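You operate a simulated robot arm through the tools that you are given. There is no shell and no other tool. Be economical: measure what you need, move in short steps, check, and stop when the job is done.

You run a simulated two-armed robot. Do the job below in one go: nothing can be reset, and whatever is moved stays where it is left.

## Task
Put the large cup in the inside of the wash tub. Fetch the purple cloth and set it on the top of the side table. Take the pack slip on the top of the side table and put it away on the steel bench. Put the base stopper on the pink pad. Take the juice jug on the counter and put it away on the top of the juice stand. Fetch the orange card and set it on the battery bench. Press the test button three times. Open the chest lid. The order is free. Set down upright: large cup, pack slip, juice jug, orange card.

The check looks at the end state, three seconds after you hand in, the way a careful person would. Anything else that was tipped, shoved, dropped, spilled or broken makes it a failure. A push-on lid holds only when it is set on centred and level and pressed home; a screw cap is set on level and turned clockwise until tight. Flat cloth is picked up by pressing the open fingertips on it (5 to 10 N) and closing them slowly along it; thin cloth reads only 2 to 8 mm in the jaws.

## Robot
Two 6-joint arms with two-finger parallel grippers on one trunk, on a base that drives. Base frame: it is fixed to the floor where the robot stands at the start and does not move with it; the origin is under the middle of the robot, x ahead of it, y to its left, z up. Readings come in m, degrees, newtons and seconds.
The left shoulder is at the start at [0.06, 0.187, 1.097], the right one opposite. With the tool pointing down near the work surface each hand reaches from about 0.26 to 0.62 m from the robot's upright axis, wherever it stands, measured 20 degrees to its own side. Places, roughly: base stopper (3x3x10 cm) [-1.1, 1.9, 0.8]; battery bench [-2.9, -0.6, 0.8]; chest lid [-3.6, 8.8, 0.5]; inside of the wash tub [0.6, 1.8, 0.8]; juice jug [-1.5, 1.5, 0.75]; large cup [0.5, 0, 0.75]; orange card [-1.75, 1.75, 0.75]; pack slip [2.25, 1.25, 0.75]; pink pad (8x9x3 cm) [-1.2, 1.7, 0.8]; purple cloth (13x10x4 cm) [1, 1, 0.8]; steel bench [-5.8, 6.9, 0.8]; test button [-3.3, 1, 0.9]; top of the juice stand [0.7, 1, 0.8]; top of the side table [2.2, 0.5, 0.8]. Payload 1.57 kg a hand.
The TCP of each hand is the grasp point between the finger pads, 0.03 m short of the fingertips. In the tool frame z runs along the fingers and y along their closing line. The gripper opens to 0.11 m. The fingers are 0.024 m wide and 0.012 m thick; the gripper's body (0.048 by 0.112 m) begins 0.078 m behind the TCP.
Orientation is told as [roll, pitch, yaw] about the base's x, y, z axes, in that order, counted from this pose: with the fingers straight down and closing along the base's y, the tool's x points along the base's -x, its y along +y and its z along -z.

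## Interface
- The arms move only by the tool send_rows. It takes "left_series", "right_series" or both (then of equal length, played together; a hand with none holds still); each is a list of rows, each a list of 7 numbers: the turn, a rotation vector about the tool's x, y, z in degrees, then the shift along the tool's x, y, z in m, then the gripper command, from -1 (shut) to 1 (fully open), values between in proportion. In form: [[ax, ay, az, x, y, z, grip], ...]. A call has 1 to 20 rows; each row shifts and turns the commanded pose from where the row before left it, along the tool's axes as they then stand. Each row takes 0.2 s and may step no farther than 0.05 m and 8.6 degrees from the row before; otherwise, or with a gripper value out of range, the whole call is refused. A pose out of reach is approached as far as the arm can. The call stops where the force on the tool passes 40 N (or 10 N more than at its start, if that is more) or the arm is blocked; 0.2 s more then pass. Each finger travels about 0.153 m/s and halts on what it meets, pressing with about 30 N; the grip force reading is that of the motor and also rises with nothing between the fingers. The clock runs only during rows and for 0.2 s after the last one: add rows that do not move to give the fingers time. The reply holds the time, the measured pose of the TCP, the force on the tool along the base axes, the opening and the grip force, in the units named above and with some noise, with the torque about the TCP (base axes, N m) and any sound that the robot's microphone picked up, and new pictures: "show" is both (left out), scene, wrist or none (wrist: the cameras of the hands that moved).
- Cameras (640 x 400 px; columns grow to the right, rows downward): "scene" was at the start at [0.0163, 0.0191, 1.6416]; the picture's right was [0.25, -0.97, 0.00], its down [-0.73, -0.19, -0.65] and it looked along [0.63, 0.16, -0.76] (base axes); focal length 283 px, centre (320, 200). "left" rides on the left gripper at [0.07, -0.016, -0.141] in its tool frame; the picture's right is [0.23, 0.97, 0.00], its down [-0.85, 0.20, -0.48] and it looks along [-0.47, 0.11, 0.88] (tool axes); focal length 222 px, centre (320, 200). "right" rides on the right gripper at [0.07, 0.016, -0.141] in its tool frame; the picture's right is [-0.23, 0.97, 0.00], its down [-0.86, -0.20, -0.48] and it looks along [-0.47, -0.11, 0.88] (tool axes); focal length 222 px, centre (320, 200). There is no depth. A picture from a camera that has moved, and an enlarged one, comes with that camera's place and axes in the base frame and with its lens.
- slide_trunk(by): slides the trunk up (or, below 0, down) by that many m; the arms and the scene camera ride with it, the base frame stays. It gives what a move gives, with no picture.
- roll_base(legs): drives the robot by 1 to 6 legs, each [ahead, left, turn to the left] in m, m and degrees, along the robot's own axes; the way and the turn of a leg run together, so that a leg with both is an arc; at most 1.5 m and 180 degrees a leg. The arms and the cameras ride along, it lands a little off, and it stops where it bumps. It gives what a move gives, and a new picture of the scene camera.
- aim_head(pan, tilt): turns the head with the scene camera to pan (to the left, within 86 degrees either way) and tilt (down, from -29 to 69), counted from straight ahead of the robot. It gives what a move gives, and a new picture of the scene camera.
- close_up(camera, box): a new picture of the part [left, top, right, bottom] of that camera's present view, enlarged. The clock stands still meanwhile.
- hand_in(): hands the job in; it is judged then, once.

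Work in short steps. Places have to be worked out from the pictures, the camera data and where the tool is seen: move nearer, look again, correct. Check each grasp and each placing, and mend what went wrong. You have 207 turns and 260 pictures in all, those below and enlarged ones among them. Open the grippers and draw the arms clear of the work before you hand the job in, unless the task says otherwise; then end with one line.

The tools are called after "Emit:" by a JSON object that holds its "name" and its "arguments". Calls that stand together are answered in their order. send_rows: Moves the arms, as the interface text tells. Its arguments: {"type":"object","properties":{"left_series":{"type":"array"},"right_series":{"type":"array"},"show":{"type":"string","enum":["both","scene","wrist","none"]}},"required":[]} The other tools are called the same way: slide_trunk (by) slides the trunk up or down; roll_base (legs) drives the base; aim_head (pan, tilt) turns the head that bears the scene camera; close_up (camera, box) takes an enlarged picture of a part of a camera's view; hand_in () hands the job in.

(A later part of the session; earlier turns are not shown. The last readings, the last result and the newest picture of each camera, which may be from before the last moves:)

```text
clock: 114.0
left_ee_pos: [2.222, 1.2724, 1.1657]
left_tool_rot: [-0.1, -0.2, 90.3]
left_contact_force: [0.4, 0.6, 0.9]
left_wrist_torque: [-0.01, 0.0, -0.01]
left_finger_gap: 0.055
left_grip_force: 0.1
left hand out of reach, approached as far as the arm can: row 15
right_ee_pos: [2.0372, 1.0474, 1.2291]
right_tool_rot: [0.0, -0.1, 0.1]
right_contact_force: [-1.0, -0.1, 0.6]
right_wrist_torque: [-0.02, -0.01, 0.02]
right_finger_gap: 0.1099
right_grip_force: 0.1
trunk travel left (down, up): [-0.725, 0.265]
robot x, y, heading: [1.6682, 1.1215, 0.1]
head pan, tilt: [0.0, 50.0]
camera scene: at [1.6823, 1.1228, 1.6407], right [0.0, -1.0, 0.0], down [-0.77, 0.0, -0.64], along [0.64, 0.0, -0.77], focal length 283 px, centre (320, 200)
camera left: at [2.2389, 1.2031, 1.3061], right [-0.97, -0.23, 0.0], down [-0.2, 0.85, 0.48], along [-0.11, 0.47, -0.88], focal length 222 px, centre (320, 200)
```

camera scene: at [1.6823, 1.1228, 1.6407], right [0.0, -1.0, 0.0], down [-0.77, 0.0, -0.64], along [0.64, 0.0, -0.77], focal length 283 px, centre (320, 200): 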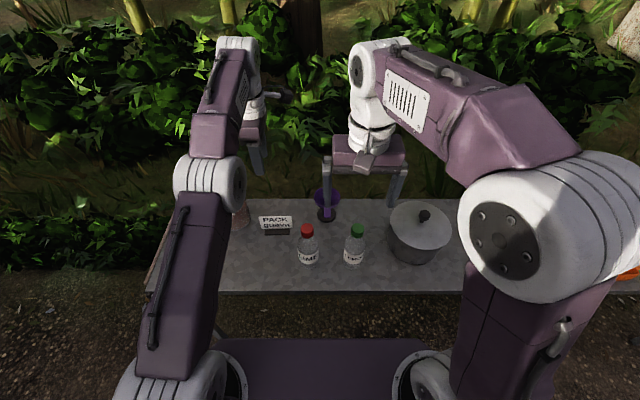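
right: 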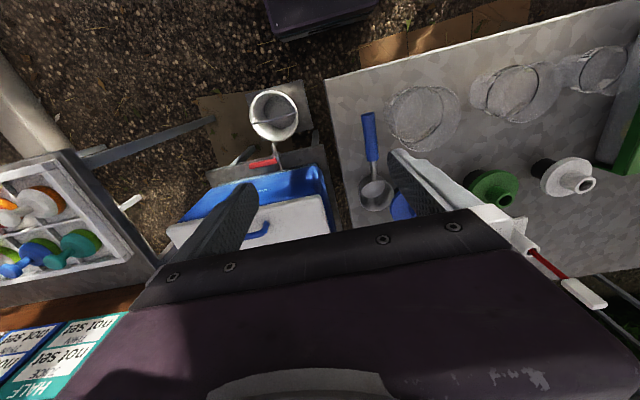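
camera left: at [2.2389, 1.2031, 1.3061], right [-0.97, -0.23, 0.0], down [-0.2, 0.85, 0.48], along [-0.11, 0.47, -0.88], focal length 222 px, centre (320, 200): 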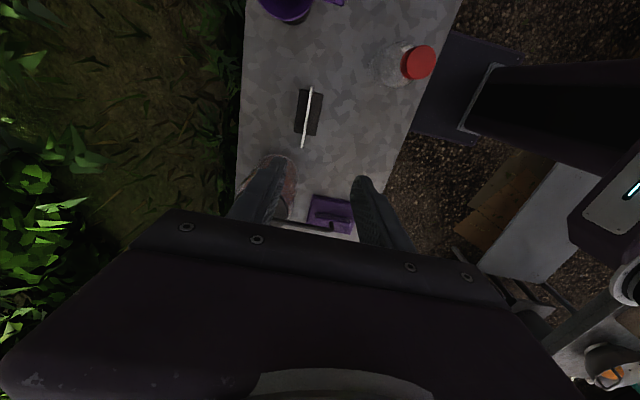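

The card stands at [2.249, 1.270], nearly along y. I roll 3 cm closer and lower the hand to just above it.

Emit:
{"name": "roll_base", "arguments": {"legs": [[0.03, 0, 0]]}}

Emit:
{"name": "send_rows", "arguments": {"left_series": [[0, 0, 0, 0, 0, 0.04, 0], [0, 0, 0, 0, 0, 0.04, 0], [0, 0, 0, 0, 0, 0.04, 0], [0, 0, 0, 0, 0, 0.04, 0], [0, 0, 0, 0, 0, 0.03, 0], [0, 0, 0, 0, 0, 0, 0]]}}

```text
clock: 114.9
left_ee_pos: [2.2477, 1.274, 1.1683]
left_tool_rot: [-0.5, -0.2, 90.3]
left_contact_force: [-0.7, 0.0, 0.3]
left_wrist_torque: [0.0, -0.03, 0.02]
left_finger_gap: 0.0548
left_grip_force: 0.1
right_ee_pos: [2.0627, 1.047, 1.2305]
right_tool_rot: [0.1, -0.3, 0.1]
right_contact_force: [-0.2, -0.2, -0.4]
right_wrist_torque: [-0.01, -0.05, 0.0]
right_finger_gap: 0.11
right_grip_force: 0.0
trunk travel left (down, up): [-0.725, 0.265]
robot x, y, heading: [1.6945, 1.1276, -0.0]
head pan, tilt: [0.0, 50.0]
camera scene: at [1.7061, 1.1224, 1.6408], right [0.0, -1.0, 0.0], down [-0.76, 0.0, -0.65], along [0.65, 0.0, -0.76], focal length 283 px, centre (320, 200)
```

scene: 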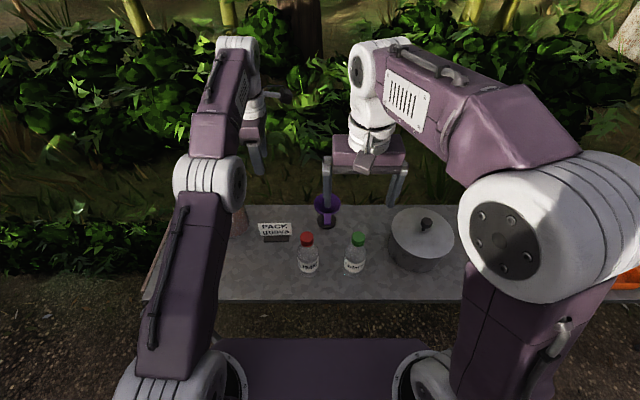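

```text
clock: 116.3
left_ee_pos: [2.2539, 1.2741, 0.9774]
left_tool_rot: [-0.1, -0.2, 90.3]
left_contact_force: [-0.3, -0.1, -0.1]
left_wrist_torque: [-0.01, -0.03, 0.01]
left_finger_gap: 0.0551
left_grip_force: 0.1
right_ee_pos: [2.0679, 1.0464, 1.23]
right_tool_rot: [0.0, -0.1, 0.1]
right_contact_force: [0.2, -0.7, -0.1]
right_wrist_torque: [0.01, 0.03, 0.0]
right_finger_gap: 0.1099
right_grip_force: 0.0
trunk travel left (down, up): [-0.725, 0.265]
robot x, y, heading: [1.692, 1.1215, 0.1]
head pan, tilt: [0.0, 50.0]
camera scene: at [1.7138, 1.1225, 1.6407], right [0.0, -1.0, 0.0], down [-0.77, 0.0, -0.64], along [0.64, 0.0, -0.77], focal length 283 px, centre (320, 200)
camera left: at [2.2715, 1.2039, 1.1177], right [-0.97, -0.23, 0.0], down [-0.2, 0.85, 0.48], along [-0.11, 0.47, -0.88], focal length 222 px, centre (320, 200)
```

scene: 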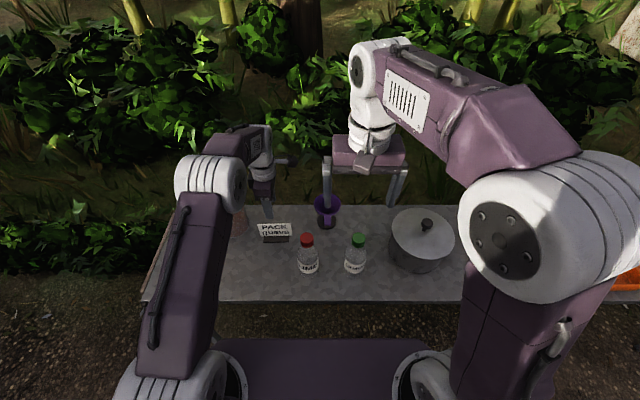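
left: 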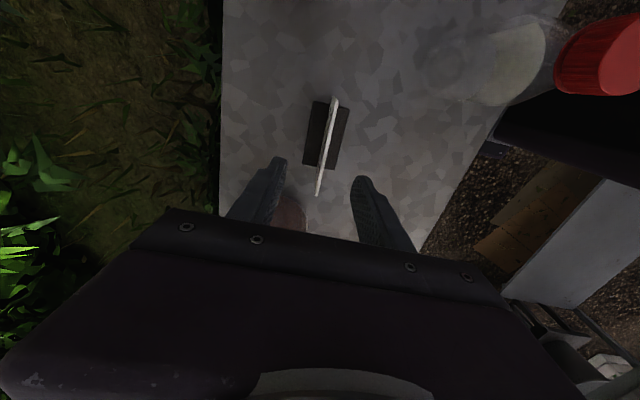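

The card is between the fingers. I adjust 5 mm, lower around it, and close slowly.

Emit:
{"name": "send_rows", "arguments": {"left_series": [[0, 0, 0, 0.007, 0.005, 0.03, 0], [0, 0, 0, 0, 0, 0.03, 0], [0, 0, 0, 0, 0, 0.025, 0], [0, 0, 0, 0, 0, 0.02, 0], [0, 0, 0, 0, 0, 0, -0.2], [0, 0, 0, 0, 0, 0, -0.4], [0, 0, 0, 0, 0, 0, -0.6], [0, 0, 0, 0, 0, 0, -0.8], [0, 0, 0, 0, 0, 0, -1], [0, 0, 0, 0, 0, 0, -1]]}}

```text
clock: 118.5
left_ee_pos: [2.2478, 1.2657, 0.8702]
left_tool_rot: [-0.1, -0.1, 90.4]
left_contact_force: [-0.7, -0.2, 0.7]
left_wrist_torque: [0.0, 0.02, 0.02]
left_finger_gap: 0.0034
left_grip_force: 24.0
right_ee_pos: [2.0681, 1.0475, 1.2294]
right_tool_rot: [0.1, 0.0, 0.0]
right_contact_force: [-0.3, -0.3, -0.2]
right_wrist_torque: [0.01, -0.04, -0.01]
right_finger_gap: 0.1102
right_grip_force: 0.0
trunk travel left (down, up): [-0.725, 0.265]
robot x, y, heading: [1.6985, 1.1237, 0.5]
head pan, tilt: [0.0, 50.0]
camera scene: at [1.7137, 1.1225, 1.6407], right [0.0, -1.0, 0.0], down [-0.77, 0.0, -0.64], along [0.64, 0.0, -0.77], focal length 283 px, centre (320, 200)
camera left: at [2.2659, 1.1956, 1.0121], right [-0.97, -0.23, 0.0], down [-0.2, 0.85, 0.48], along [-0.11, 0.47, -0.88], focal length 222 px, centre (320, 200)
```

scene: 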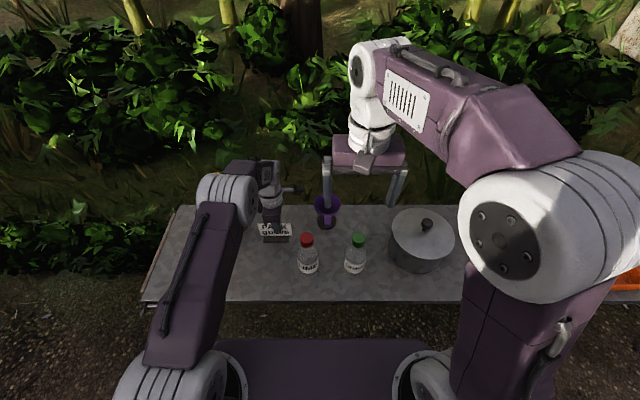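
left: 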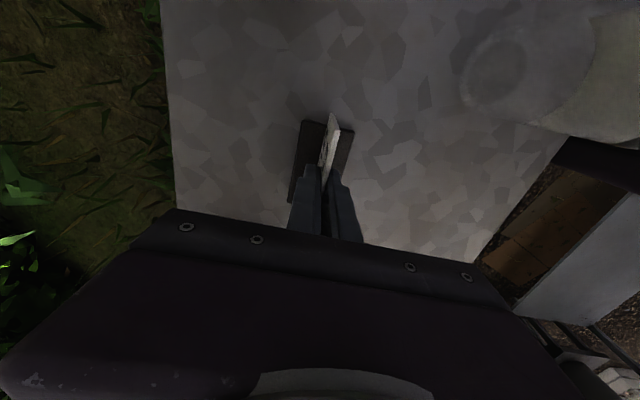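

The card is held (3.4 mm). I lift it clear and check.

Emit:
{"name": "send_rows", "arguments": {"left_series": [[0, 0, 0, 0, 0, -0.02, -1], [0, 0, 0, 0, 0, -0.05, -1], [0, 0, 0, 0, 0, -0.05, -1], [0, 0, 0, 0, 0, -0.05, -1], [0, 0, 0, 0, 0, -0.05, -1], [0, 0, 0, 0, 0.02, -0.04, -1], [0, 0, 0, 0, 0.03, -0.03, -1], [0, 0, 0, 0, 0, 0, -1]]}}

```text
clock: 120.3
left_ee_pos: [2.1957, 1.2683, 1.1595]
left_tool_rot: [-0.1, -0.2, 90.4]
left_contact_force: [0.7, 1.1, -1.3]
left_wrist_torque: [0.03, 0.02, 0.04]
left_finger_gap: 0.0033
left_grip_force: 24.5
right_ee_pos: [2.0688, 1.0474, 1.2293]
right_tool_rot: [0.0, 0.0, 0.0]
right_contact_force: [0.2, -0.3, -0.8]
right_wrist_torque: [0.01, 0.03, 0.01]
right_finger_gap: 0.1101
right_grip_force: 0.0
trunk travel left (down, up): [-0.725, 0.265]
robot x, y, heading: [1.6953, 1.1236, 0.1]
head pan, tilt: [0.0, 50.0]
camera scene: at [1.7151, 1.1226, 1.6406], right [0.0, -1.0, 0.0], down [-0.77, 0.0, -0.64], along [0.64, 0.0, -0.77], focal length 283 px, centre (320, 200)
camera left: at [2.2143, 1.197, 1.2997], right [-0.97, -0.23, 0.0], down [-0.2, 0.85, 0.48], along [-0.11, 0.47, -0.88], focal length 222 px, centre (320, 200)
```

scene: 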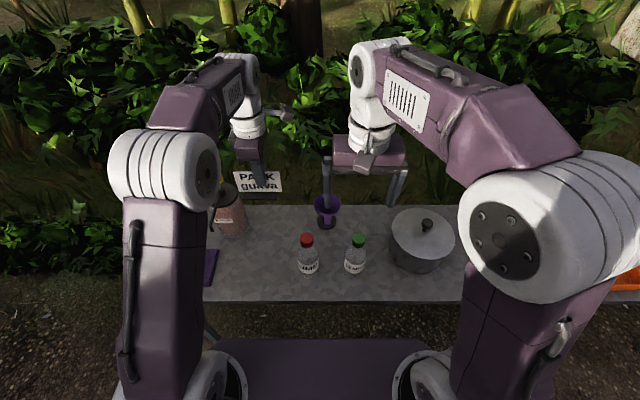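
left: 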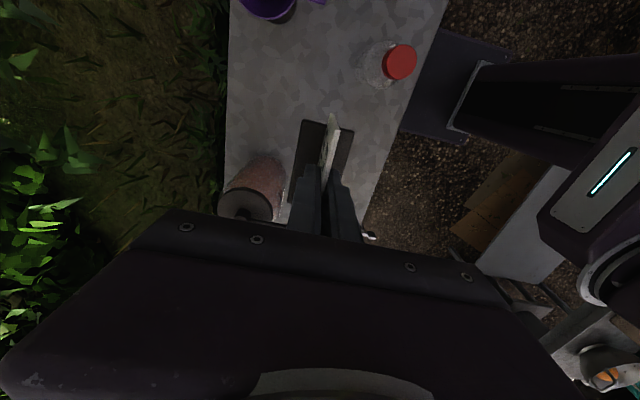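

The slip is in hand, level. I back off and leave the aisle the way I came, then turn toward the bench by [-1.2, 1.7].

Emit:
{"name": "roll_base", "arguments": {"legs": [[-0.2, 0, 0], [0, 1.4, 0], [0, 0.38, 0], [0, 0, 179], [1.4, 0, 0]]}}

Emit:
{"name": "aim_head", "arguments": {"pan": 20, "tilt": 25}}

```text
clock: 144.2
left_ee_pos: [-0.4101, 2.8038, 1.1603]
left_tool_rot: [-0.1, -0.2, -91.1]
left_contact_force: [-0.4, -0.6, -1.4]
left_wrist_torque: [-0.02, -0.02, 0.0]
left_finger_gap: 0.0032
left_grip_force: 24.1
right_ee_pos: [-0.277, 3.0205, 1.2292]
right_tool_rot: [0.0, 0.0, 178.7]
right_contact_force: [-0.1, 0.5, -1.1]
right_wrist_torque: [-0.03, 0.0, 0.0]
right_finger_gap: 0.1103
right_grip_force: 0.1
trunk travel left (down, up): [-0.725, 0.265]
robot x, y, heading: [0.0899, 2.9373, 178.8]
head pan, tilt: [0.0, 50.0]
camera scene: at [0.0771, 2.9353, 1.6407], right [0.02, 1.0, 0.0], down [0.77, -0.02, -0.64], along [-0.64, 0.01, -0.77], focal length 283 px, centre (320, 200)
```

scene: 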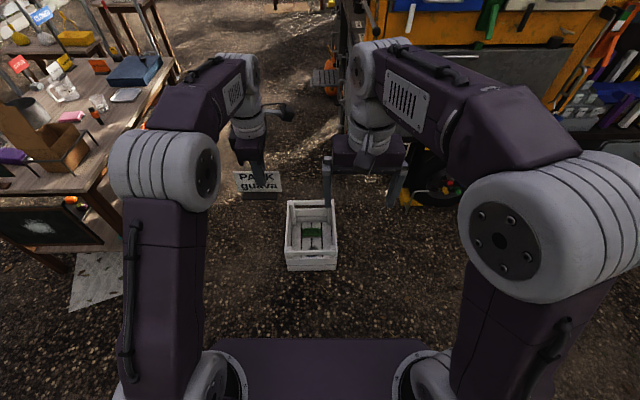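

```text
clock: 145.1
left_ee_pos: [-0.4095, 2.8039, 1.1594]
left_tool_rot: [-0.1, -0.2, -91.1]
left_contact_force: [-0.4, 0.8, 0.1]
left_wrist_torque: [0.01, -0.02, 0.0]
left_finger_gap: 0.0033
left_grip_force: 24.5
right_ee_pos: [-0.2767, 3.0203, 1.2301]
right_tool_rot: [0.0, 0.0, 178.7]
right_contact_force: [-0.8, -0.4, -0.6]
right_wrist_torque: [0.01, -0.01, -0.02]
right_finger_gap: 0.11
right_grip_force: 0.1
trunk travel left (down, up): [-0.725, 0.265]
robot x, y, heading: [0.0937, 2.9343, 178.7]
head pan, tilt: [20.0, 25.0]
camera scene: at [0.0664, 2.9042, 1.6781], right [-0.32, 0.95, 0.0], down [0.4, 0.14, -0.91], along [-0.86, -0.29, -0.42], focal length 283 px, centre (320, 200)
```

scene: 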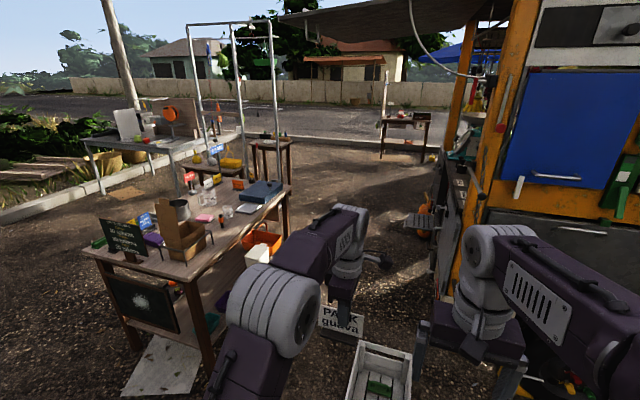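

The wooden counter spans about x -0.73 to -1.95, y 1.31 to 2.02. I enlarge it to identify things.

Emit:
{"name": "close_up", "arguments": {"camera": "scene", "box": [80, 140, 320, 290]}}

```text
2.67 times, centred on (200, 215) of scene
camera zoom: at [0.0664, 2.9042, 1.6781], right [-0.32, 0.95, 0.0], down [0.4, 0.14, -0.91], along [-0.86, -0.29, -0.42], focal length 754 px, centre (640, 160)
```

zoom: 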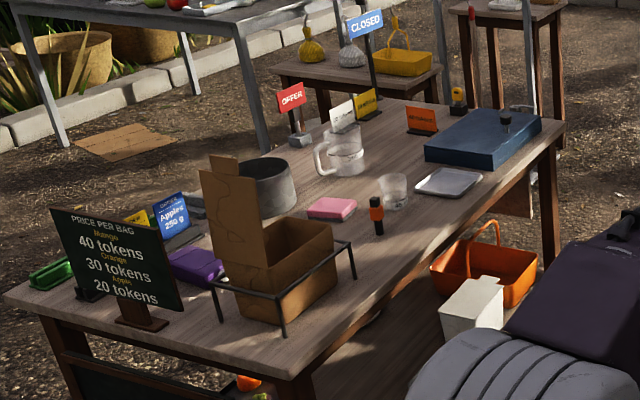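

Stopper (black/orange) ≈[-1.18, 1.84], pink pad ≈[-1.2, 1.70], clear jug ≈[-1.40, 1.57], orange card ≈[-1.71, 1.60]. I tuck the left hand in, then drive to the north side of this counter, facing it.

Emit:
{"name": "send_rows", "arguments": {"left_series": [[0, 0, 0, -0.01, 0.04, -0.02, -1], [0, 0, 0, -0.01, 0.04, -0.02, -1], [0, 0, 0, -0.01, 0.04, -0.02, -1], [0, 0, 0, -0.01, 0.04, -0.02, -1], [0, 0, 0, -0.01, 0.04, -0.02, -1], [0, 0, 0, 0, 0, 0, -1]], "show": "none"}}

Emit:
{"name": "roll_base", "arguments": {"legs": [[0, 0.5, 0], [0, 0, 91], [0, -1.1, 0]]}}

Emit:
{"name": "aim_head", "arguments": {"pan": -10, "tilt": 50}}

```text
clock: 146.5
left_ee_pos: [-0.2141, 2.7505, 1.261]
left_tool_rot: [-0.1, -0.2, -91.1]
left_contact_force: [0.1, -0.5, -0.6]
left_wrist_torque: [0.04, -0.02, 0.01]
left_finger_gap: 0.0033
left_grip_force: 24.7
right_ee_pos: [-0.2773, 3.0211, 1.2283]
right_tool_rot: [0.1, 0.1, 178.8]
right_contact_force: [-0.9, 0.0, 0.6]
right_wrist_torque: [-0.01, 0.0, 0.0]
right_finger_gap: 0.11
right_grip_force: 0.1
trunk travel left (down, up): [-0.725, 0.265]
robot x, y, heading: [0.0952, 2.9332, 179.0]
head pan, tilt: [20.0, 25.0]
```

```text
clock: 158.5
left_ee_pos: [-0.8619, 2.1865, 1.2616]
left_tool_rot: [-0.1, -0.2, -4.4]
left_contact_force: [0.3, -0.2, 0.3]
left_wrist_torque: [0.01, 0.02, -0.02]
left_finger_gap: 0.0032
left_grip_force: 24.4
right_ee_pos: [-1.1358, 2.1383, 1.2294]
right_tool_rot: [0.0, 0.0, -94.6]
right_contact_force: [0.0, 0.7, 0.1]
right_wrist_torque: [0.0, -0.01, 0.0]
right_finger_gap: 0.11
right_grip_force: 0.1
trunk travel left (down, up): [-0.725, 0.265]
robot x, y, heading: [-1.0311, 2.4999, -94.3]
head pan, tilt: [20.0, 25.0]
camera scene: at [-0.999, 2.4731, 1.6782], right [-0.96, -0.27, 0.0], down [-0.11, 0.41, -0.91], along [0.24, -0.87, -0.42], focal length 283 px, centre (320, 200)
```

scene: 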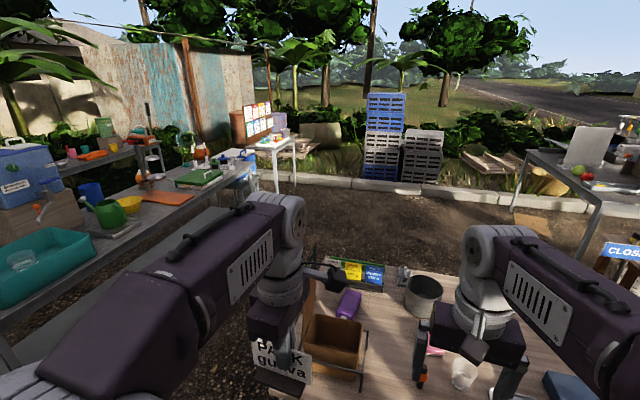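

```text
clock: 159.5
left_ee_pos: [-0.8626, 2.1871, 1.2605]
left_tool_rot: [-0.1, -0.2, -4.4]
left_contact_force: [0.1, -0.2, -0.2]
left_wrist_torque: [0.0, 0.0, -0.04]
left_finger_gap: 0.0035
left_grip_force: 24.6
right_ee_pos: [-1.1357, 2.1375, 1.2296]
right_tool_rot: [0.1, 0.1, -94.5]
right_contact_force: [0.0, 0.2, -0.1]
right_wrist_torque: [-0.04, 0.0, -0.01]
right_finger_gap: 0.1098
right_grip_force: 0.0
trunk travel left (down, up): [-0.725, 0.265]
robot x, y, heading: [-1.031, 2.5048, -94.6]
head pan, tilt: [-10.0, 50.0]
camera scene: at [-1.0431, 2.4874, 1.6407], right [-0.97, 0.25, 0.0], down [0.19, 0.74, -0.64], along [-0.16, -0.62, -0.77], focal length 283 px, centre (320, 200)
```

scene: 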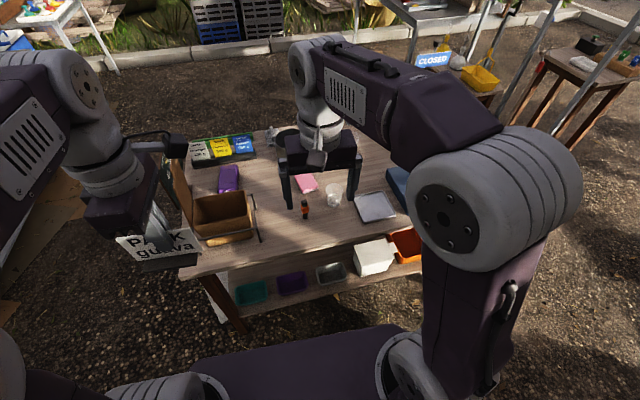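

Stopper ≈[-1.15, 1.867], pad ≈[-1.174, 1.742]. I square up and roll 0.17 closer.

Emit:
{"name": "roll_base", "arguments": {"legs": [[0, 0, 4.5], [0.17, 0, 0]]}}

Emit:
{"name": "close_up", "arguments": {"camera": "right", "box": [0, 0, 640, 400]}}

Emit:
{"name": "close_up", "arguments": {"camera": "scene", "box": [220, 140, 420, 280]}}

```text
clock: 161.4
left_ee_pos: [-0.8384, 2.0321, 1.2619]
left_tool_rot: [-0.1, -0.2, 0.1]
left_contact_force: [0.3, 0.3, 0.0]
left_wrist_torque: [0.03, 0.0, 0.01]
left_finger_gap: 0.0032
left_grip_force: 24.6
right_ee_pos: [-1.1068, 1.9599, 1.2303]
right_tool_rot: [0.0, 0.0, -90.0]
right_contact_force: [-1.3, -0.7, 0.1]
right_wrist_torque: [0.0, -0.02, 0.01]
right_finger_gap: 0.1099
right_grip_force: 0.0
trunk travel left (down, up): [-0.725, 0.265]
robot x, y, heading: [-1.0292, 2.3299, -90.1]
head pan, tilt: [-10.0, 50.0]
camera scene: at [-1.0426, 2.3171, 1.6407], right [-0.98, 0.17, 0.0], down [0.13, 0.75, -0.64], along [-0.11, -0.63, -0.76], focal length 283 px, centre (320, 200)
```

scene: 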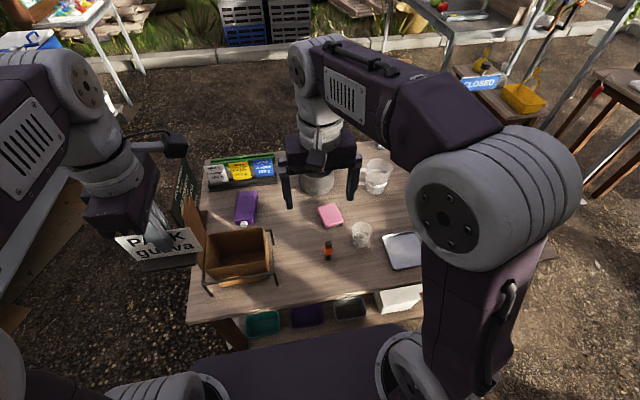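

```text
1.00 times, centred on (320, 200) of right (not enlarged: the box is as wide or as high as the picture)
camera zoom: at [-1.0905, 2.0312, 1.3717], right [0.97, -0.23, 0.0], down [-0.2, -0.85, 0.48], along [-0.11, -0.47, -0.88], focal length 222 px, centre (320, 200)
```

zoom: 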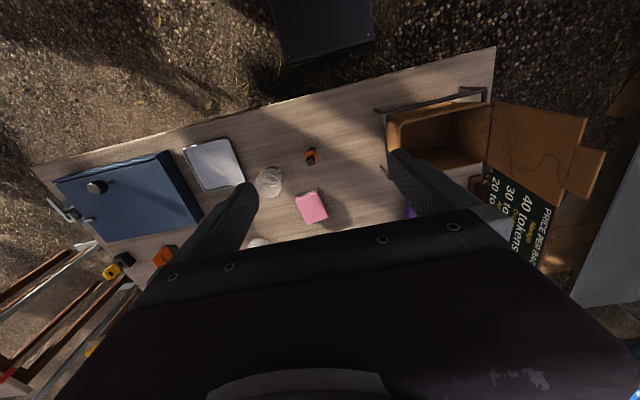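

```text
2.86 times, centred on (320, 210) of scene
camera zoom: at [-1.0426, 2.3171, 1.6407], right [-0.98, 0.17, 0.0], down [0.13, 0.75, -0.64], along [-0.11, -0.63, -0.76], focal length 808 px, centre (320, 171)
```

zoom: 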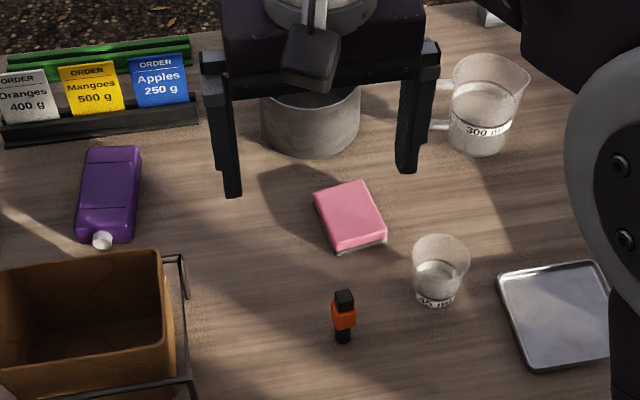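

Refined: stopper stands at [-1.149, 1.876] (10 cm tall), pad top centre [-1.185, 1.723]. I bring the right hand over the stopper.

Emit:
{"name": "send_rows", "arguments": {"right_series": [[0, 0, 0, -0.028, -0.014, 0.03, 0.5], [0, 0, 0, -0.028, -0.014, 0.03, 0.2], [0, 0, 0, -0.028, -0.014, 0.03, 0.2], [0, 0, 0, 0, 0, 0.04, 0.2], [0, 0, 0, 0, 0, 0.04, 0.2], [0, 0, 0, 0, 0, 0.04, 0.2], [0, 0, 0, 0, 0, 0, 0.2]]}}

Emit:
{"name": "close_up", "arguments": {"camera": "right", "box": [200, 60, 440, 240]}}

```text
clock: 163.0
left_ee_pos: [-0.8379, 2.0308, 1.26]
left_tool_rot: [-0.1, -0.2, 0.2]
left_contact_force: [-0.3, -0.8, -1.0]
left_wrist_torque: [-0.03, -0.01, -0.02]
left_finger_gap: 0.0035
left_grip_force: 24.2
right_ee_pos: [-1.1483, 1.8703, 1.0176]
right_tool_rot: [0.0, 0.0, -90.1]
right_contact_force: [-0.1, 0.1, 0.6]
right_wrist_torque: [-0.01, -0.01, 0.01]
right_finger_gap: 0.0661
right_grip_force: 0.1
trunk travel left (down, up): [-0.725, 0.265]
robot x, y, heading: [-1.0296, 2.3286, -90.4]
head pan, tilt: [-10.0, 50.0]
camera scene: at [-1.0423, 2.3149, 1.6407], right [-0.98, 0.17, 0.0], down [0.13, 0.75, -0.64], along [-0.11, -0.63, -0.77], focal length 283 px, centre (320, 200)
camera right: at [-1.1307, 1.9419, 1.1595], right [0.97, -0.23, 0.0], down [-0.2, -0.85, 0.48], along [-0.11, -0.47, -0.88], focal length 222 px, centre (320, 200)
```

scene: 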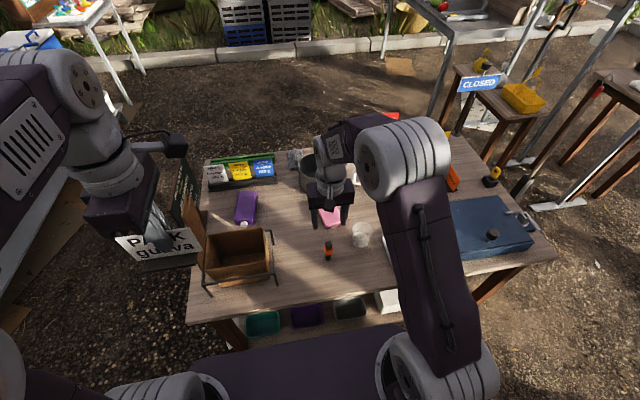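
right: 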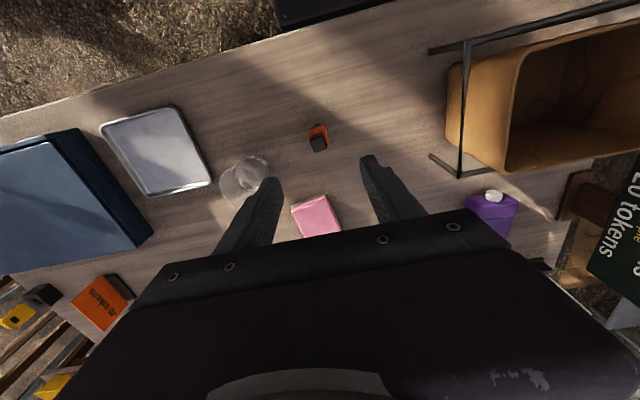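

```text
2.22 times, centred on (320, 150) of right
camera zoom: at [-1.1307, 1.9419, 1.1595], right [0.97, -0.23, 0.0], down [-0.2, -0.85, 0.48], along [-0.11, -0.47, -0.88], focal length 494 px, centre (320, 311)
```

zoom: 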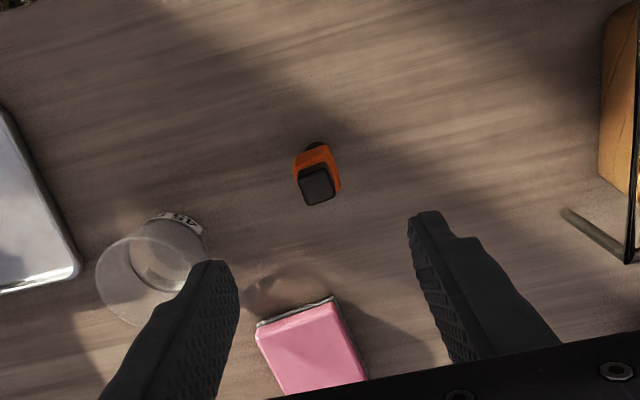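

Stopper at [-1.148, 1.878], aligned. I lower onto it and close.

Emit:
{"name": "send_rows", "arguments": {"right_series": [[0, 0, 0, 0.008, 0, 0.03, 0.2], [0, 0, 0, 0, 0, 0.04, 0.2], [0, 0, 0, 0, 0, 0.04, 0.2], [0, 0, 0, 0, 0, 0.03, 0.2], [0, 0, 0, 0, 0, 0.017, 0.2], [0, 0, 0, 0, 0, 0, 0], [0, 0, 0, 0, 0, 0, -0.2], [0, 0, 0, 0, 0, 0, -0.4], [0, 0, 0, 0, 0, 0, -0.6], [0, 0, 0, 0, 0, 0, -0.8], [0, 0, 0, 0, 0, 0, -0.8]], "show": "wrist"}}

```text
clock: 165.4
left_ee_pos: [-0.8383, 2.0279, 1.2616]
left_tool_rot: [-0.2, -0.1, 0.2]
left_contact_force: [-0.8, 0.0, -0.6]
left_wrist_torque: [0.0, -0.01, 0.0]
left_finger_gap: 0.0034
left_grip_force: 24.4
right_ee_pos: [-1.149, 1.8828, 0.863]
right_tool_rot: [0.0, -0.1, -89.9]
right_contact_force: [-0.1, 0.3, 0.4]
right_wrist_torque: [-0.02, 0.02, 0.01]
right_finger_gap: 0.0232
right_grip_force: 30.0
trunk travel left (down, up): [-0.725, 0.265]
robot x, y, heading: [-1.0278, 2.3283, -90.3]
head pan, tilt: [-10.0, 50.0]
camera right: at [-1.1327, 1.9525, 1.0043], right [0.97, -0.23, 0.0], down [-0.2, -0.85, 0.48], along [-0.11, -0.47, -0.88], focal length 222 px, centre (320, 200)
```

right: 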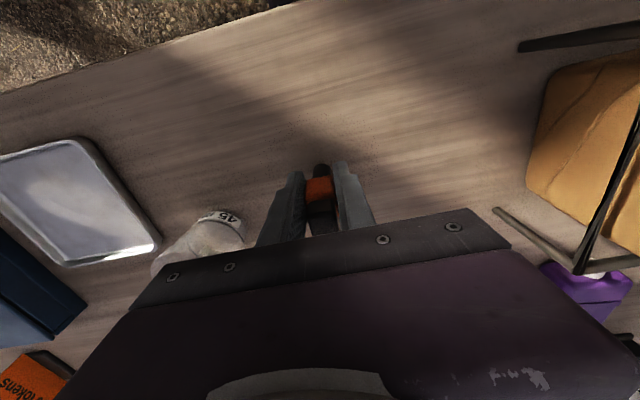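

Held. I lift, roll 3 cm forward for reach, and carry it over the pad.

Emit:
{"name": "send_rows", "arguments": {"right_series": [[0, 0, 0, 0, 0, -0.04, -0.8], [0, 0, 0, 0, 0, -0.04, -0.8], [0, 0, 0, -0.03, -0.01, -0.01, -0.8], [0, 0, 0, -0.03, -0.01, 0, -0.8], [0, 0, 0, -0.03, -0.01, 0, -0.8], [0, 0, 0, -0.03, -0.006, 0, -0.8], [0, 0, 0, 0, 0, 0, -0.8]], "show": "none"}}

Emit:
{"name": "roll_base", "arguments": {"legs": [[0.03, 0, 0]]}}

Emit:
{"name": "close_up", "arguments": {"camera": "scene", "box": [220, 140, 420, 280]}}

Emit:
{"name": "close_up", "arguments": {"camera": "right", "box": [160, 60, 480, 260]}}

```text
clock: 167.0
left_ee_pos: [-0.8389, 2.0304, 1.262]
left_tool_rot: [-0.1, -0.2, 0.2]
left_contact_force: [0.0, -0.7, -0.3]
left_wrist_torque: [-0.03, 0.04, 0.0]
left_finger_gap: 0.0031
left_grip_force: 24.4
right_ee_pos: [-1.1858, 1.7618, 0.9532]
right_tool_rot: [-0.1, 0.1, -90.0]
right_contact_force: [0.0, 0.1, -0.7]
right_wrist_torque: [0.01, -0.01, 0.02]
right_finger_gap: 0.023
right_grip_force: 29.9
trunk travel left (down, up): [-0.725, 0.265]
robot x, y, heading: [-1.0323, 2.33, -90.1]
head pan, tilt: [-10.0, 50.0]
```

```text
clock: 167.9
left_ee_pos: [-0.8382, 2.0041, 1.2632]
left_tool_rot: [-0.4, -0.2, 0.2]
left_contact_force: [0.5, 0.9, -0.3]
left_wrist_torque: [-0.04, -0.01, -0.02]
left_finger_gap: 0.0033
left_grip_force: 24.5
right_ee_pos: [-1.1856, 1.7351, 0.9558]
right_tool_rot: [-0.1, -0.4, -90.0]
right_contact_force: [0.2, 1.2, 0.4]
right_wrist_torque: [-0.05, -0.06, 0.0]
right_finger_gap: 0.0231
right_grip_force: 29.4
trunk travel left (down, up): [-0.725, 0.265]
robot x, y, heading: [-1.0329, 2.2995, -90.1]
head pan, tilt: [-10.0, 50.0]
camera scene: at [-1.0424, 2.2911, 1.6408], right [-0.98, 0.17, 0.0], down [0.13, 0.75, -0.65], along [-0.11, -0.64, -0.76], focal length 283 px, centre (320, 200)
```

scene: 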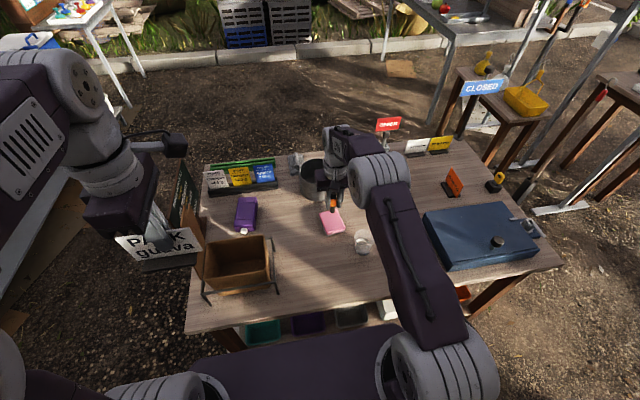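

```text
2.86 times, centred on (320, 210) of scene
camera zoom: at [-1.0424, 2.2911, 1.6408], right [-0.98, 0.17, 0.0], down [0.13, 0.75, -0.65], along [-0.11, -0.64, -0.76], focal length 808 px, centre (320, 171)
```

zoom: 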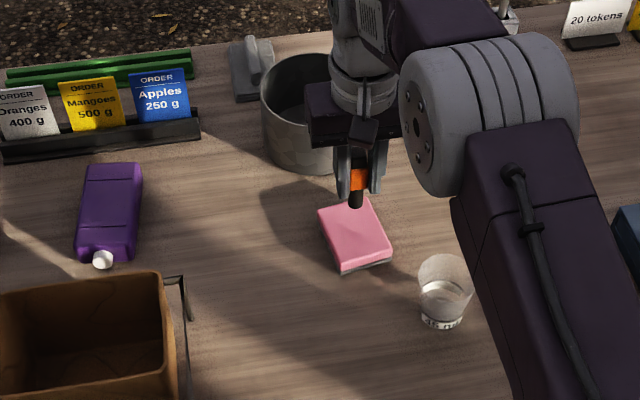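

```text
2.00 times, centred on (320, 160) of right
camera zoom: at [-1.1687, 1.8056, 1.0972], right [0.97, -0.23, 0.0], down [-0.2, -0.85, 0.48], along [-0.11, -0.47, -0.88], focal length 444 px, centre (320, 280)
```

zoom: 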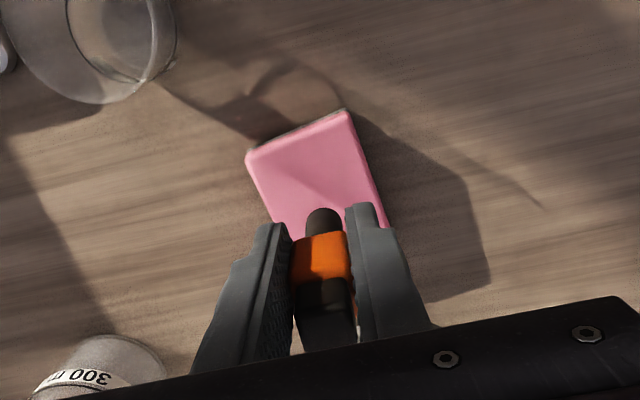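

The pad's top centre works out at [-1.186, 1.713]; I move 17 mm further in and lower to just above it.

Emit:
{"name": "send_rows", "arguments": {"right_series": [[0, 0, 0, -0.017, 0, 0, -0.8], [0, 0, 0, 0, 0, 0.03, -0.8], [0, 0, 0, 0, 0, 0.02, -0.8], [0, 0, 0, 0, 0, 0, -0.8]], "show": "wrist"}}

Emit:
{"name": "send_rows", "arguments": {"right_series": [[0, 0, 0, 0, 0, 0.004, -0.8], [0, 0, 0, 0, 0, 0.003, -0.8], [0, 0, 0, 0, 0, 0, -0.8]], "show": "none"}}

Emit:
{"name": "send_rows", "arguments": {"right_series": [[0, 0, 0, 0, 0, 0.003, -0.8], [0, 0, 0, 0, 0, 0.002, -0.8], [0, 0, 0, 0, 0, 0, -0.8]], "show": "none"}}

```text
clock: 168.9
left_ee_pos: [-0.8387, 2.0002, 1.2611]
left_tool_rot: [-0.2, -0.1, 0.3]
left_contact_force: [0.0, 0.1, -1.0]
left_wrist_torque: [-0.03, -0.02, 0.01]
left_finger_gap: 0.0032
left_grip_force: 24.3
right_ee_pos: [-1.1851, 1.7143, 0.9032]
right_tool_rot: [0.0, -0.1, -90.0]
right_contact_force: [-0.5, 0.4, -0.1]
right_wrist_torque: [-0.01, 0.01, -0.01]
right_finger_gap: 0.023
right_grip_force: 30.0
trunk travel left (down, up): [-0.725, 0.265]
robot x, y, heading: [-1.0296, 2.2969, -89.8]
head pan, tilt: [-10.0, 50.0]
camera right: at [-1.1688, 1.7845, 1.0452], right [0.97, -0.23, 0.0], down [-0.2, -0.85, 0.48], along [-0.11, -0.47, -0.88], focal length 222 px, centre (320, 200)
```

right: 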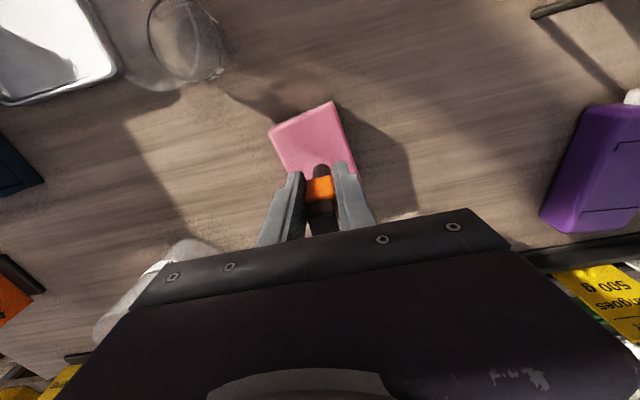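

```text
clock: 169.7
left_ee_pos: [-0.839, 2.0001, 1.2615]
left_tool_rot: [-0.1, -0.2, 0.1]
left_contact_force: [0.0, -0.2, -0.1]
left_wrist_torque: [0.0, -0.02, 0.01]
left_finger_gap: 0.0034
left_grip_force: 24.5
right_ee_pos: [-1.1843, 1.7143, 0.8964]
right_tool_rot: [0.0, 0.0, -89.9]
right_contact_force: [0.2, -0.8, 0.1]
right_wrist_torque: [0.0, 0.02, 0.0]
right_finger_gap: 0.0233
right_grip_force: 30.3
trunk travel left (down, up): [-0.725, 0.265]
robot x, y, heading: [-1.0281, 2.2989, -90.1]
head pan, tilt: [-10.0, 50.0]
```

```text
clock: 170.5
left_ee_pos: [-0.8378, 1.9983, 1.2604]
left_tool_rot: [-0.1, -0.3, 0.2]
left_contact_force: [0.8, 0.2, -0.4]
left_wrist_torque: [0.01, 0.01, 0.01]
left_finger_gap: 0.0034
left_grip_force: 24.2
right_ee_pos: [-1.1836, 1.7128, 0.8898]
right_tool_rot: [0.1, -0.1, -90.0]
right_contact_force: [-0.2, 0.3, 0.0]
right_wrist_torque: [0.03, 0.04, -0.02]
right_finger_gap: 0.0232
right_grip_force: 29.7
trunk travel left (down, up): [-0.725, 0.265]
robot x, y, heading: [-1.0293, 2.2981, -89.9]
head pan, tilt: [-10.0, 50.0]
```

Still free; I keep creeping down.

Emit:
{"name": "send_rows", "arguments": {"right_series": [[0, 0, 0, 0, 0, 0.003, -0.8], [0, 0, 0, 0, 0, 0, -0.8]], "show": "none"}}

Emit:
{"name": "send_rows", "arguments": {"right_series": [[0, 0, 0, 0, 0, 0.003, -0.8], [0, 0, 0, 0, 0, 0, -0.8]], "show": "none"}}

Emit:
{"name": "send_rows", "arguments": {"right_series": [[0, 0, 0, 0, 0, 0.002, -0.8], [0, 0, 0, 0, 0, 0, -0.8]], "show": "none"}}

```text
clock: 171.1
left_ee_pos: [-0.8379, 1.9996, 1.2603]
left_tool_rot: [-0.1, -0.2, 0.2]
left_contact_force: [-1.4, 0.1, 0.8]
left_wrist_torque: [0.01, 0.01, -0.02]
left_finger_gap: 0.0031
left_grip_force: 24.5
right_ee_pos: [-1.1848, 1.7144, 0.8881]
right_tool_rot: [0.0, -0.1, -90.0]
right_contact_force: [-0.2, -0.4, 3.6]
right_wrist_torque: [-0.06, -0.03, 0.0]
right_finger_gap: 0.023
right_grip_force: 30.4
trunk travel left (down, up): [-0.725, 0.265]
robot x, y, heading: [-1.0294, 2.2993, -90.1]
head pan, tilt: [-10.0, 50.0]
```

```text
clock: 171.7
left_ee_pos: [-0.8394, 2.0026, 1.262]
left_tool_rot: [-0.3, -0.2, 0.2]
left_contact_force: [-1.7, -1.0, -1.0]
left_wrist_torque: [0.0, 0.0, 0.0]
left_finger_gap: 0.0032
left_grip_force: 24.1
right_ee_pos: [-1.1841, 1.7142, 0.8882]
right_tool_rot: [-0.2, -0.4, -90.0]
right_contact_force: [-1.8, -1.3, 23.0]
right_wrist_torque: [-0.28, 0.11, -0.02]
right_finger_gap: 0.0233
right_grip_force: 30.1
trunk travel left (down, up): [-0.725, 0.265]
robot x, y, heading: [-1.0279, 2.3015, -90.0]
head pan, tilt: [-10.0, 50.0]
```

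```text
clock: 172.3
left_ee_pos: [-0.8379, 2.0015, 1.2614]
left_tool_rot: [-0.3, -0.1, 0.2]
left_contact_force: [-0.7, -0.6, -0.8]
left_wrist_torque: [0.0, 0.0, 0.01]
left_finger_gap: 0.0034
left_grip_force: 24.2
right_ee_pos: [-1.1841, 1.7159, 0.8857]
right_tool_rot: [0.0, -0.4, -90.0]
right_contact_force: [-2.0, -3.3, 24.4]
right_wrist_torque: [-0.3, 0.1, -0.03]
right_finger_gap: 0.0234
right_grip_force: 30.0
trunk travel left (down, up): [-0.725, 0.265]
robot x, y, heading: [-1.0262, 2.3001, -89.9]
head pan, tilt: [-10.0, 50.0]
```

It rests on the pad. I ease up a little, release slowly and rise.

Emit:
{"name": "send_rows", "arguments": {"right_series": [[0, 0, 0, 0, 0, -0.004, -0.8], [0, 0, 0, 0, 0, 0, -0.5], [0, 0, 0, 0, 0, 0, -0.4], [0, 0, 0, 0, 0, 0, -0.2], [0, 0, 0, 0, 0, 0, 0], [0, 0, 0, 0, 0, 0, 0.1], [0, 0, 0, 0, 0, -0.03, 0.1], [0, 0, 0, 0, 0, -0.04, 0.1], [0, 0, 0, 0, 0, -0.05, 0.1], [0, 0, 0, 0, 0, -0.05, 0.1], [0, 0, 0, 0, 0, -0.05, 0.1], [0, 0, 0, 0.04, 0, -0.03, 0.1], [0, 0, 0, 0.04, 0, -0.03, 0.1], [0, 0, 0, 0.04, 0, -0.03, 0.1], [0, 0, 0, 0.04, 0, -0.03, 0.1]]}}

Emit:
{"name": "close_up", "arguments": {"camera": "scene", "box": [220, 120, 480, 280]}}

```text
clock: 175.5
left_ee_pos: [-0.8394, 2.0026, 1.2616]
left_tool_rot: [-0.3, -0.1, 0.2]
left_contact_force: [-0.2, 0.2, -0.2]
left_wrist_torque: [-0.07, 0.02, 0.04]
left_finger_gap: 0.0034
left_grip_force: 23.6
right_ee_pos: [-1.186, 1.8867, 1.2236]
right_tool_rot: [0.0, -0.3, -90.0]
right_contact_force: [0.6, 0.3, 0.7]
right_wrist_torque: [-0.08, 0.02, -0.01]
right_finger_gap: 0.0605
right_grip_force: 0.0
right hand out of reach, approached as far as the arm can: row 11
trunk travel left (down, up): [-0.725, 0.265]
robot x, y, heading: [-1.0298, 2.2975, -90.1]
head pan, tilt: [-10.0, 50.0]
camera scene: at [-1.0423, 2.2879, 1.6407], right [-0.98, 0.17, 0.0], down [0.13, 0.75, -0.64], along [-0.11, -0.63, -0.76], focal length 283 px, centre (320, 200)
camera right: at [-1.1701, 1.9577, 1.3664], right [0.97, -0.23, 0.0], down [-0.2, -0.85, 0.48], along [-0.11, -0.47, -0.88], focal length 222 px, centre (320, 200)
```

scene: 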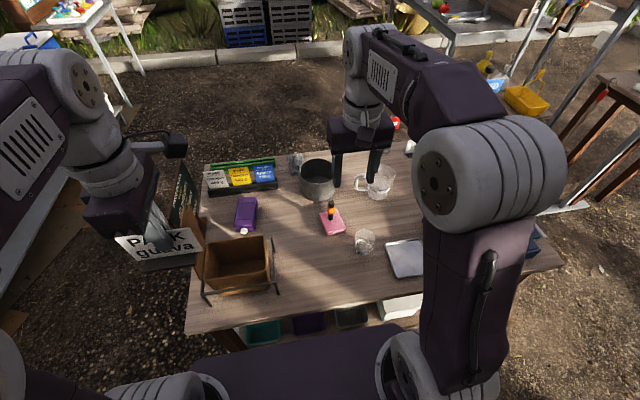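
right: 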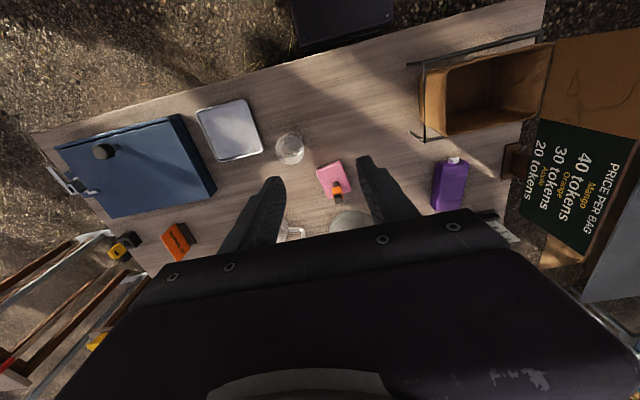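

```text
2.46 times, centred on (350, 200) of scene
camera zoom: at [-1.0423, 2.2879, 1.6407], right [-0.98, 0.17, 0.0], down [0.13, 0.75, -0.64], along [-0.11, -0.63, -0.76], focal length 696 px, centre (246, 200)
```

zoom: 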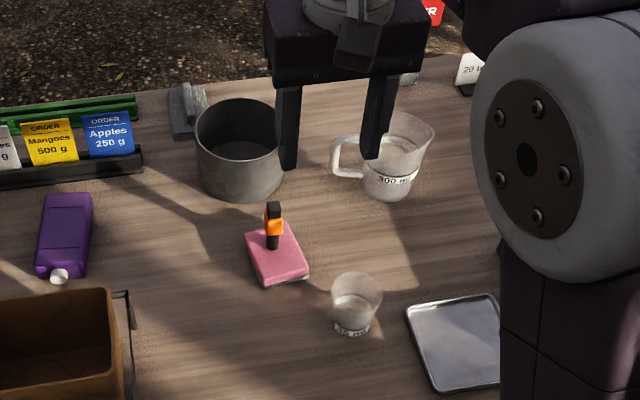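

Stopper stands upright on the pad. The jug (≈[-1.39, 1.606], handle toward +x) and the card are nearer the other long side, so I drive round the east end to the south side.

Emit:
{"name": "roll_base", "arguments": {"legs": [[-0.1, 0, 0], [0, 1.0, 0], [1.45, 0, 0]]}}

Emit:
{"name": "roll_base", "arguments": {"legs": [[0, 0, -179]]}}

Emit:
{"name": "aim_head", "arguments": {"pan": 40, "tilt": 40}}

```text
clock: 188.2
left_ee_pos: [0.1934, 0.6545, 1.261]
left_tool_rot: [-0.2, -0.2, 1.5]
left_contact_force: [-0.7, 0.8, -0.5]
left_wrist_torque: [-0.01, 0.02, 0.0]
left_finger_gap: 0.0034
left_grip_force: 24.6
right_ee_pos: [-0.1514, 0.5314, 1.224]
right_tool_rot: [0.0, 0.0, -88.7]
right_contact_force: [-0.1, 0.2, -0.1]
right_wrist_torque: [0.02, 0.01, -0.03]
right_finger_gap: 0.0603
right_grip_force: 0.0
trunk travel left (down, up): [-0.725, 0.265]
robot x, y, heading: [-0.0042, 0.9541, -88.5]
head pan, tilt: [-10.0, 50.0]
camera scene: at [-0.0174, 0.9351, 1.6407], right [-0.99, 0.15, 0.0], down [0.12, 0.76, -0.64], along [-0.1, -0.64, -0.77], focal length 283 px, centre (320, 200)
```

scene: 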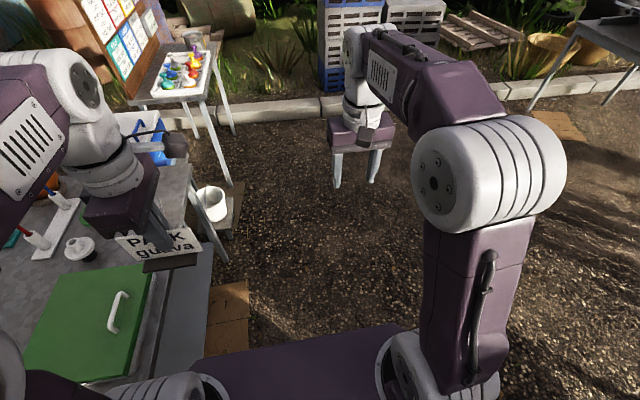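

```text
clock: 195.9
left_ee_pos: [-0.214, 1.2412, 1.2612]
left_tool_rot: [-0.2, -0.2, -176.7]
left_contact_force: [-0.8, -0.5, -1.1]
left_wrist_torque: [0.0, -0.02, -0.02]
left_finger_gap: 0.0032
left_grip_force: 24.4
right_ee_pos: [0.1277, 1.3759, 1.224]
right_tool_rot: [-0.1, 0.1, 93.0]
right_contact_force: [0.5, -0.2, -0.8]
right_wrist_torque: [0.0, 0.05, 0.03]
right_finger_gap: 0.0604
right_grip_force: 0.0
trunk travel left (down, up): [-0.725, 0.265]
robot x, y, heading: [-0.0067, 0.9517, 93.1]
head pan, tilt: [-10.0, 50.0]
camera scene: at [0.008, 0.9675, 1.6407], right [0.99, -0.12, 0.0], down [-0.09, -0.76, -0.64], along [0.08, 0.64, -0.77], focal length 283 px, centre (320, 200)
```

scene: 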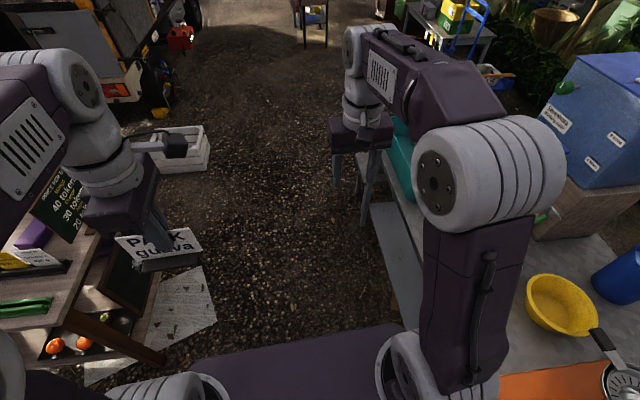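

```text
clock: 197.1
left_ee_pos: [-0.2128, 1.2424, 1.2614]
left_tool_rot: [-0.2, -0.2, -176.9]
left_contact_force: [-0.2, 0.3, -1.4]
left_wrist_torque: [-0.02, -0.02, 0.01]
left_finger_gap: 0.0033
left_grip_force: 24.9
right_ee_pos: [0.1286, 1.3741, 1.2244]
right_tool_rot: [0.1, 0.0, 93.1]
right_contact_force: [0.2, 0.0, 0.1]
right_wrist_torque: [0.0, -0.01, 0.02]
right_finger_gap: 0.0604
right_grip_force: 0.0
trunk travel left (down, up): [-0.725, 0.265]
robot x, y, heading: [-0.0056, 0.9503, 92.9]
head pan, tilt: [40.0, 40.0]
camera scene: at [-0.0592, 0.9533, 1.6548], right [0.73, 0.68, 0.0], down [0.44, -0.47, -0.77], along [-0.52, 0.56, -0.64], focal length 283 px, centre (320, 200)
```

scene: 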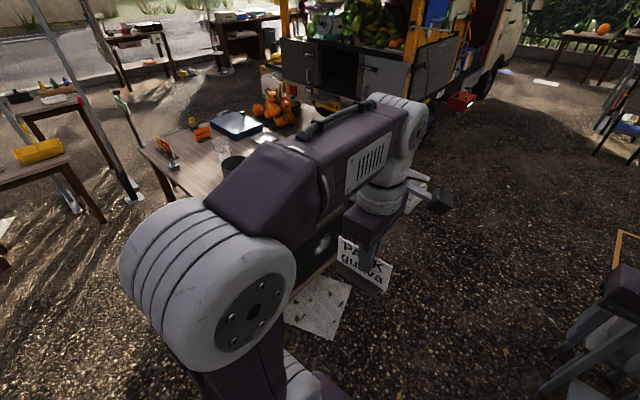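

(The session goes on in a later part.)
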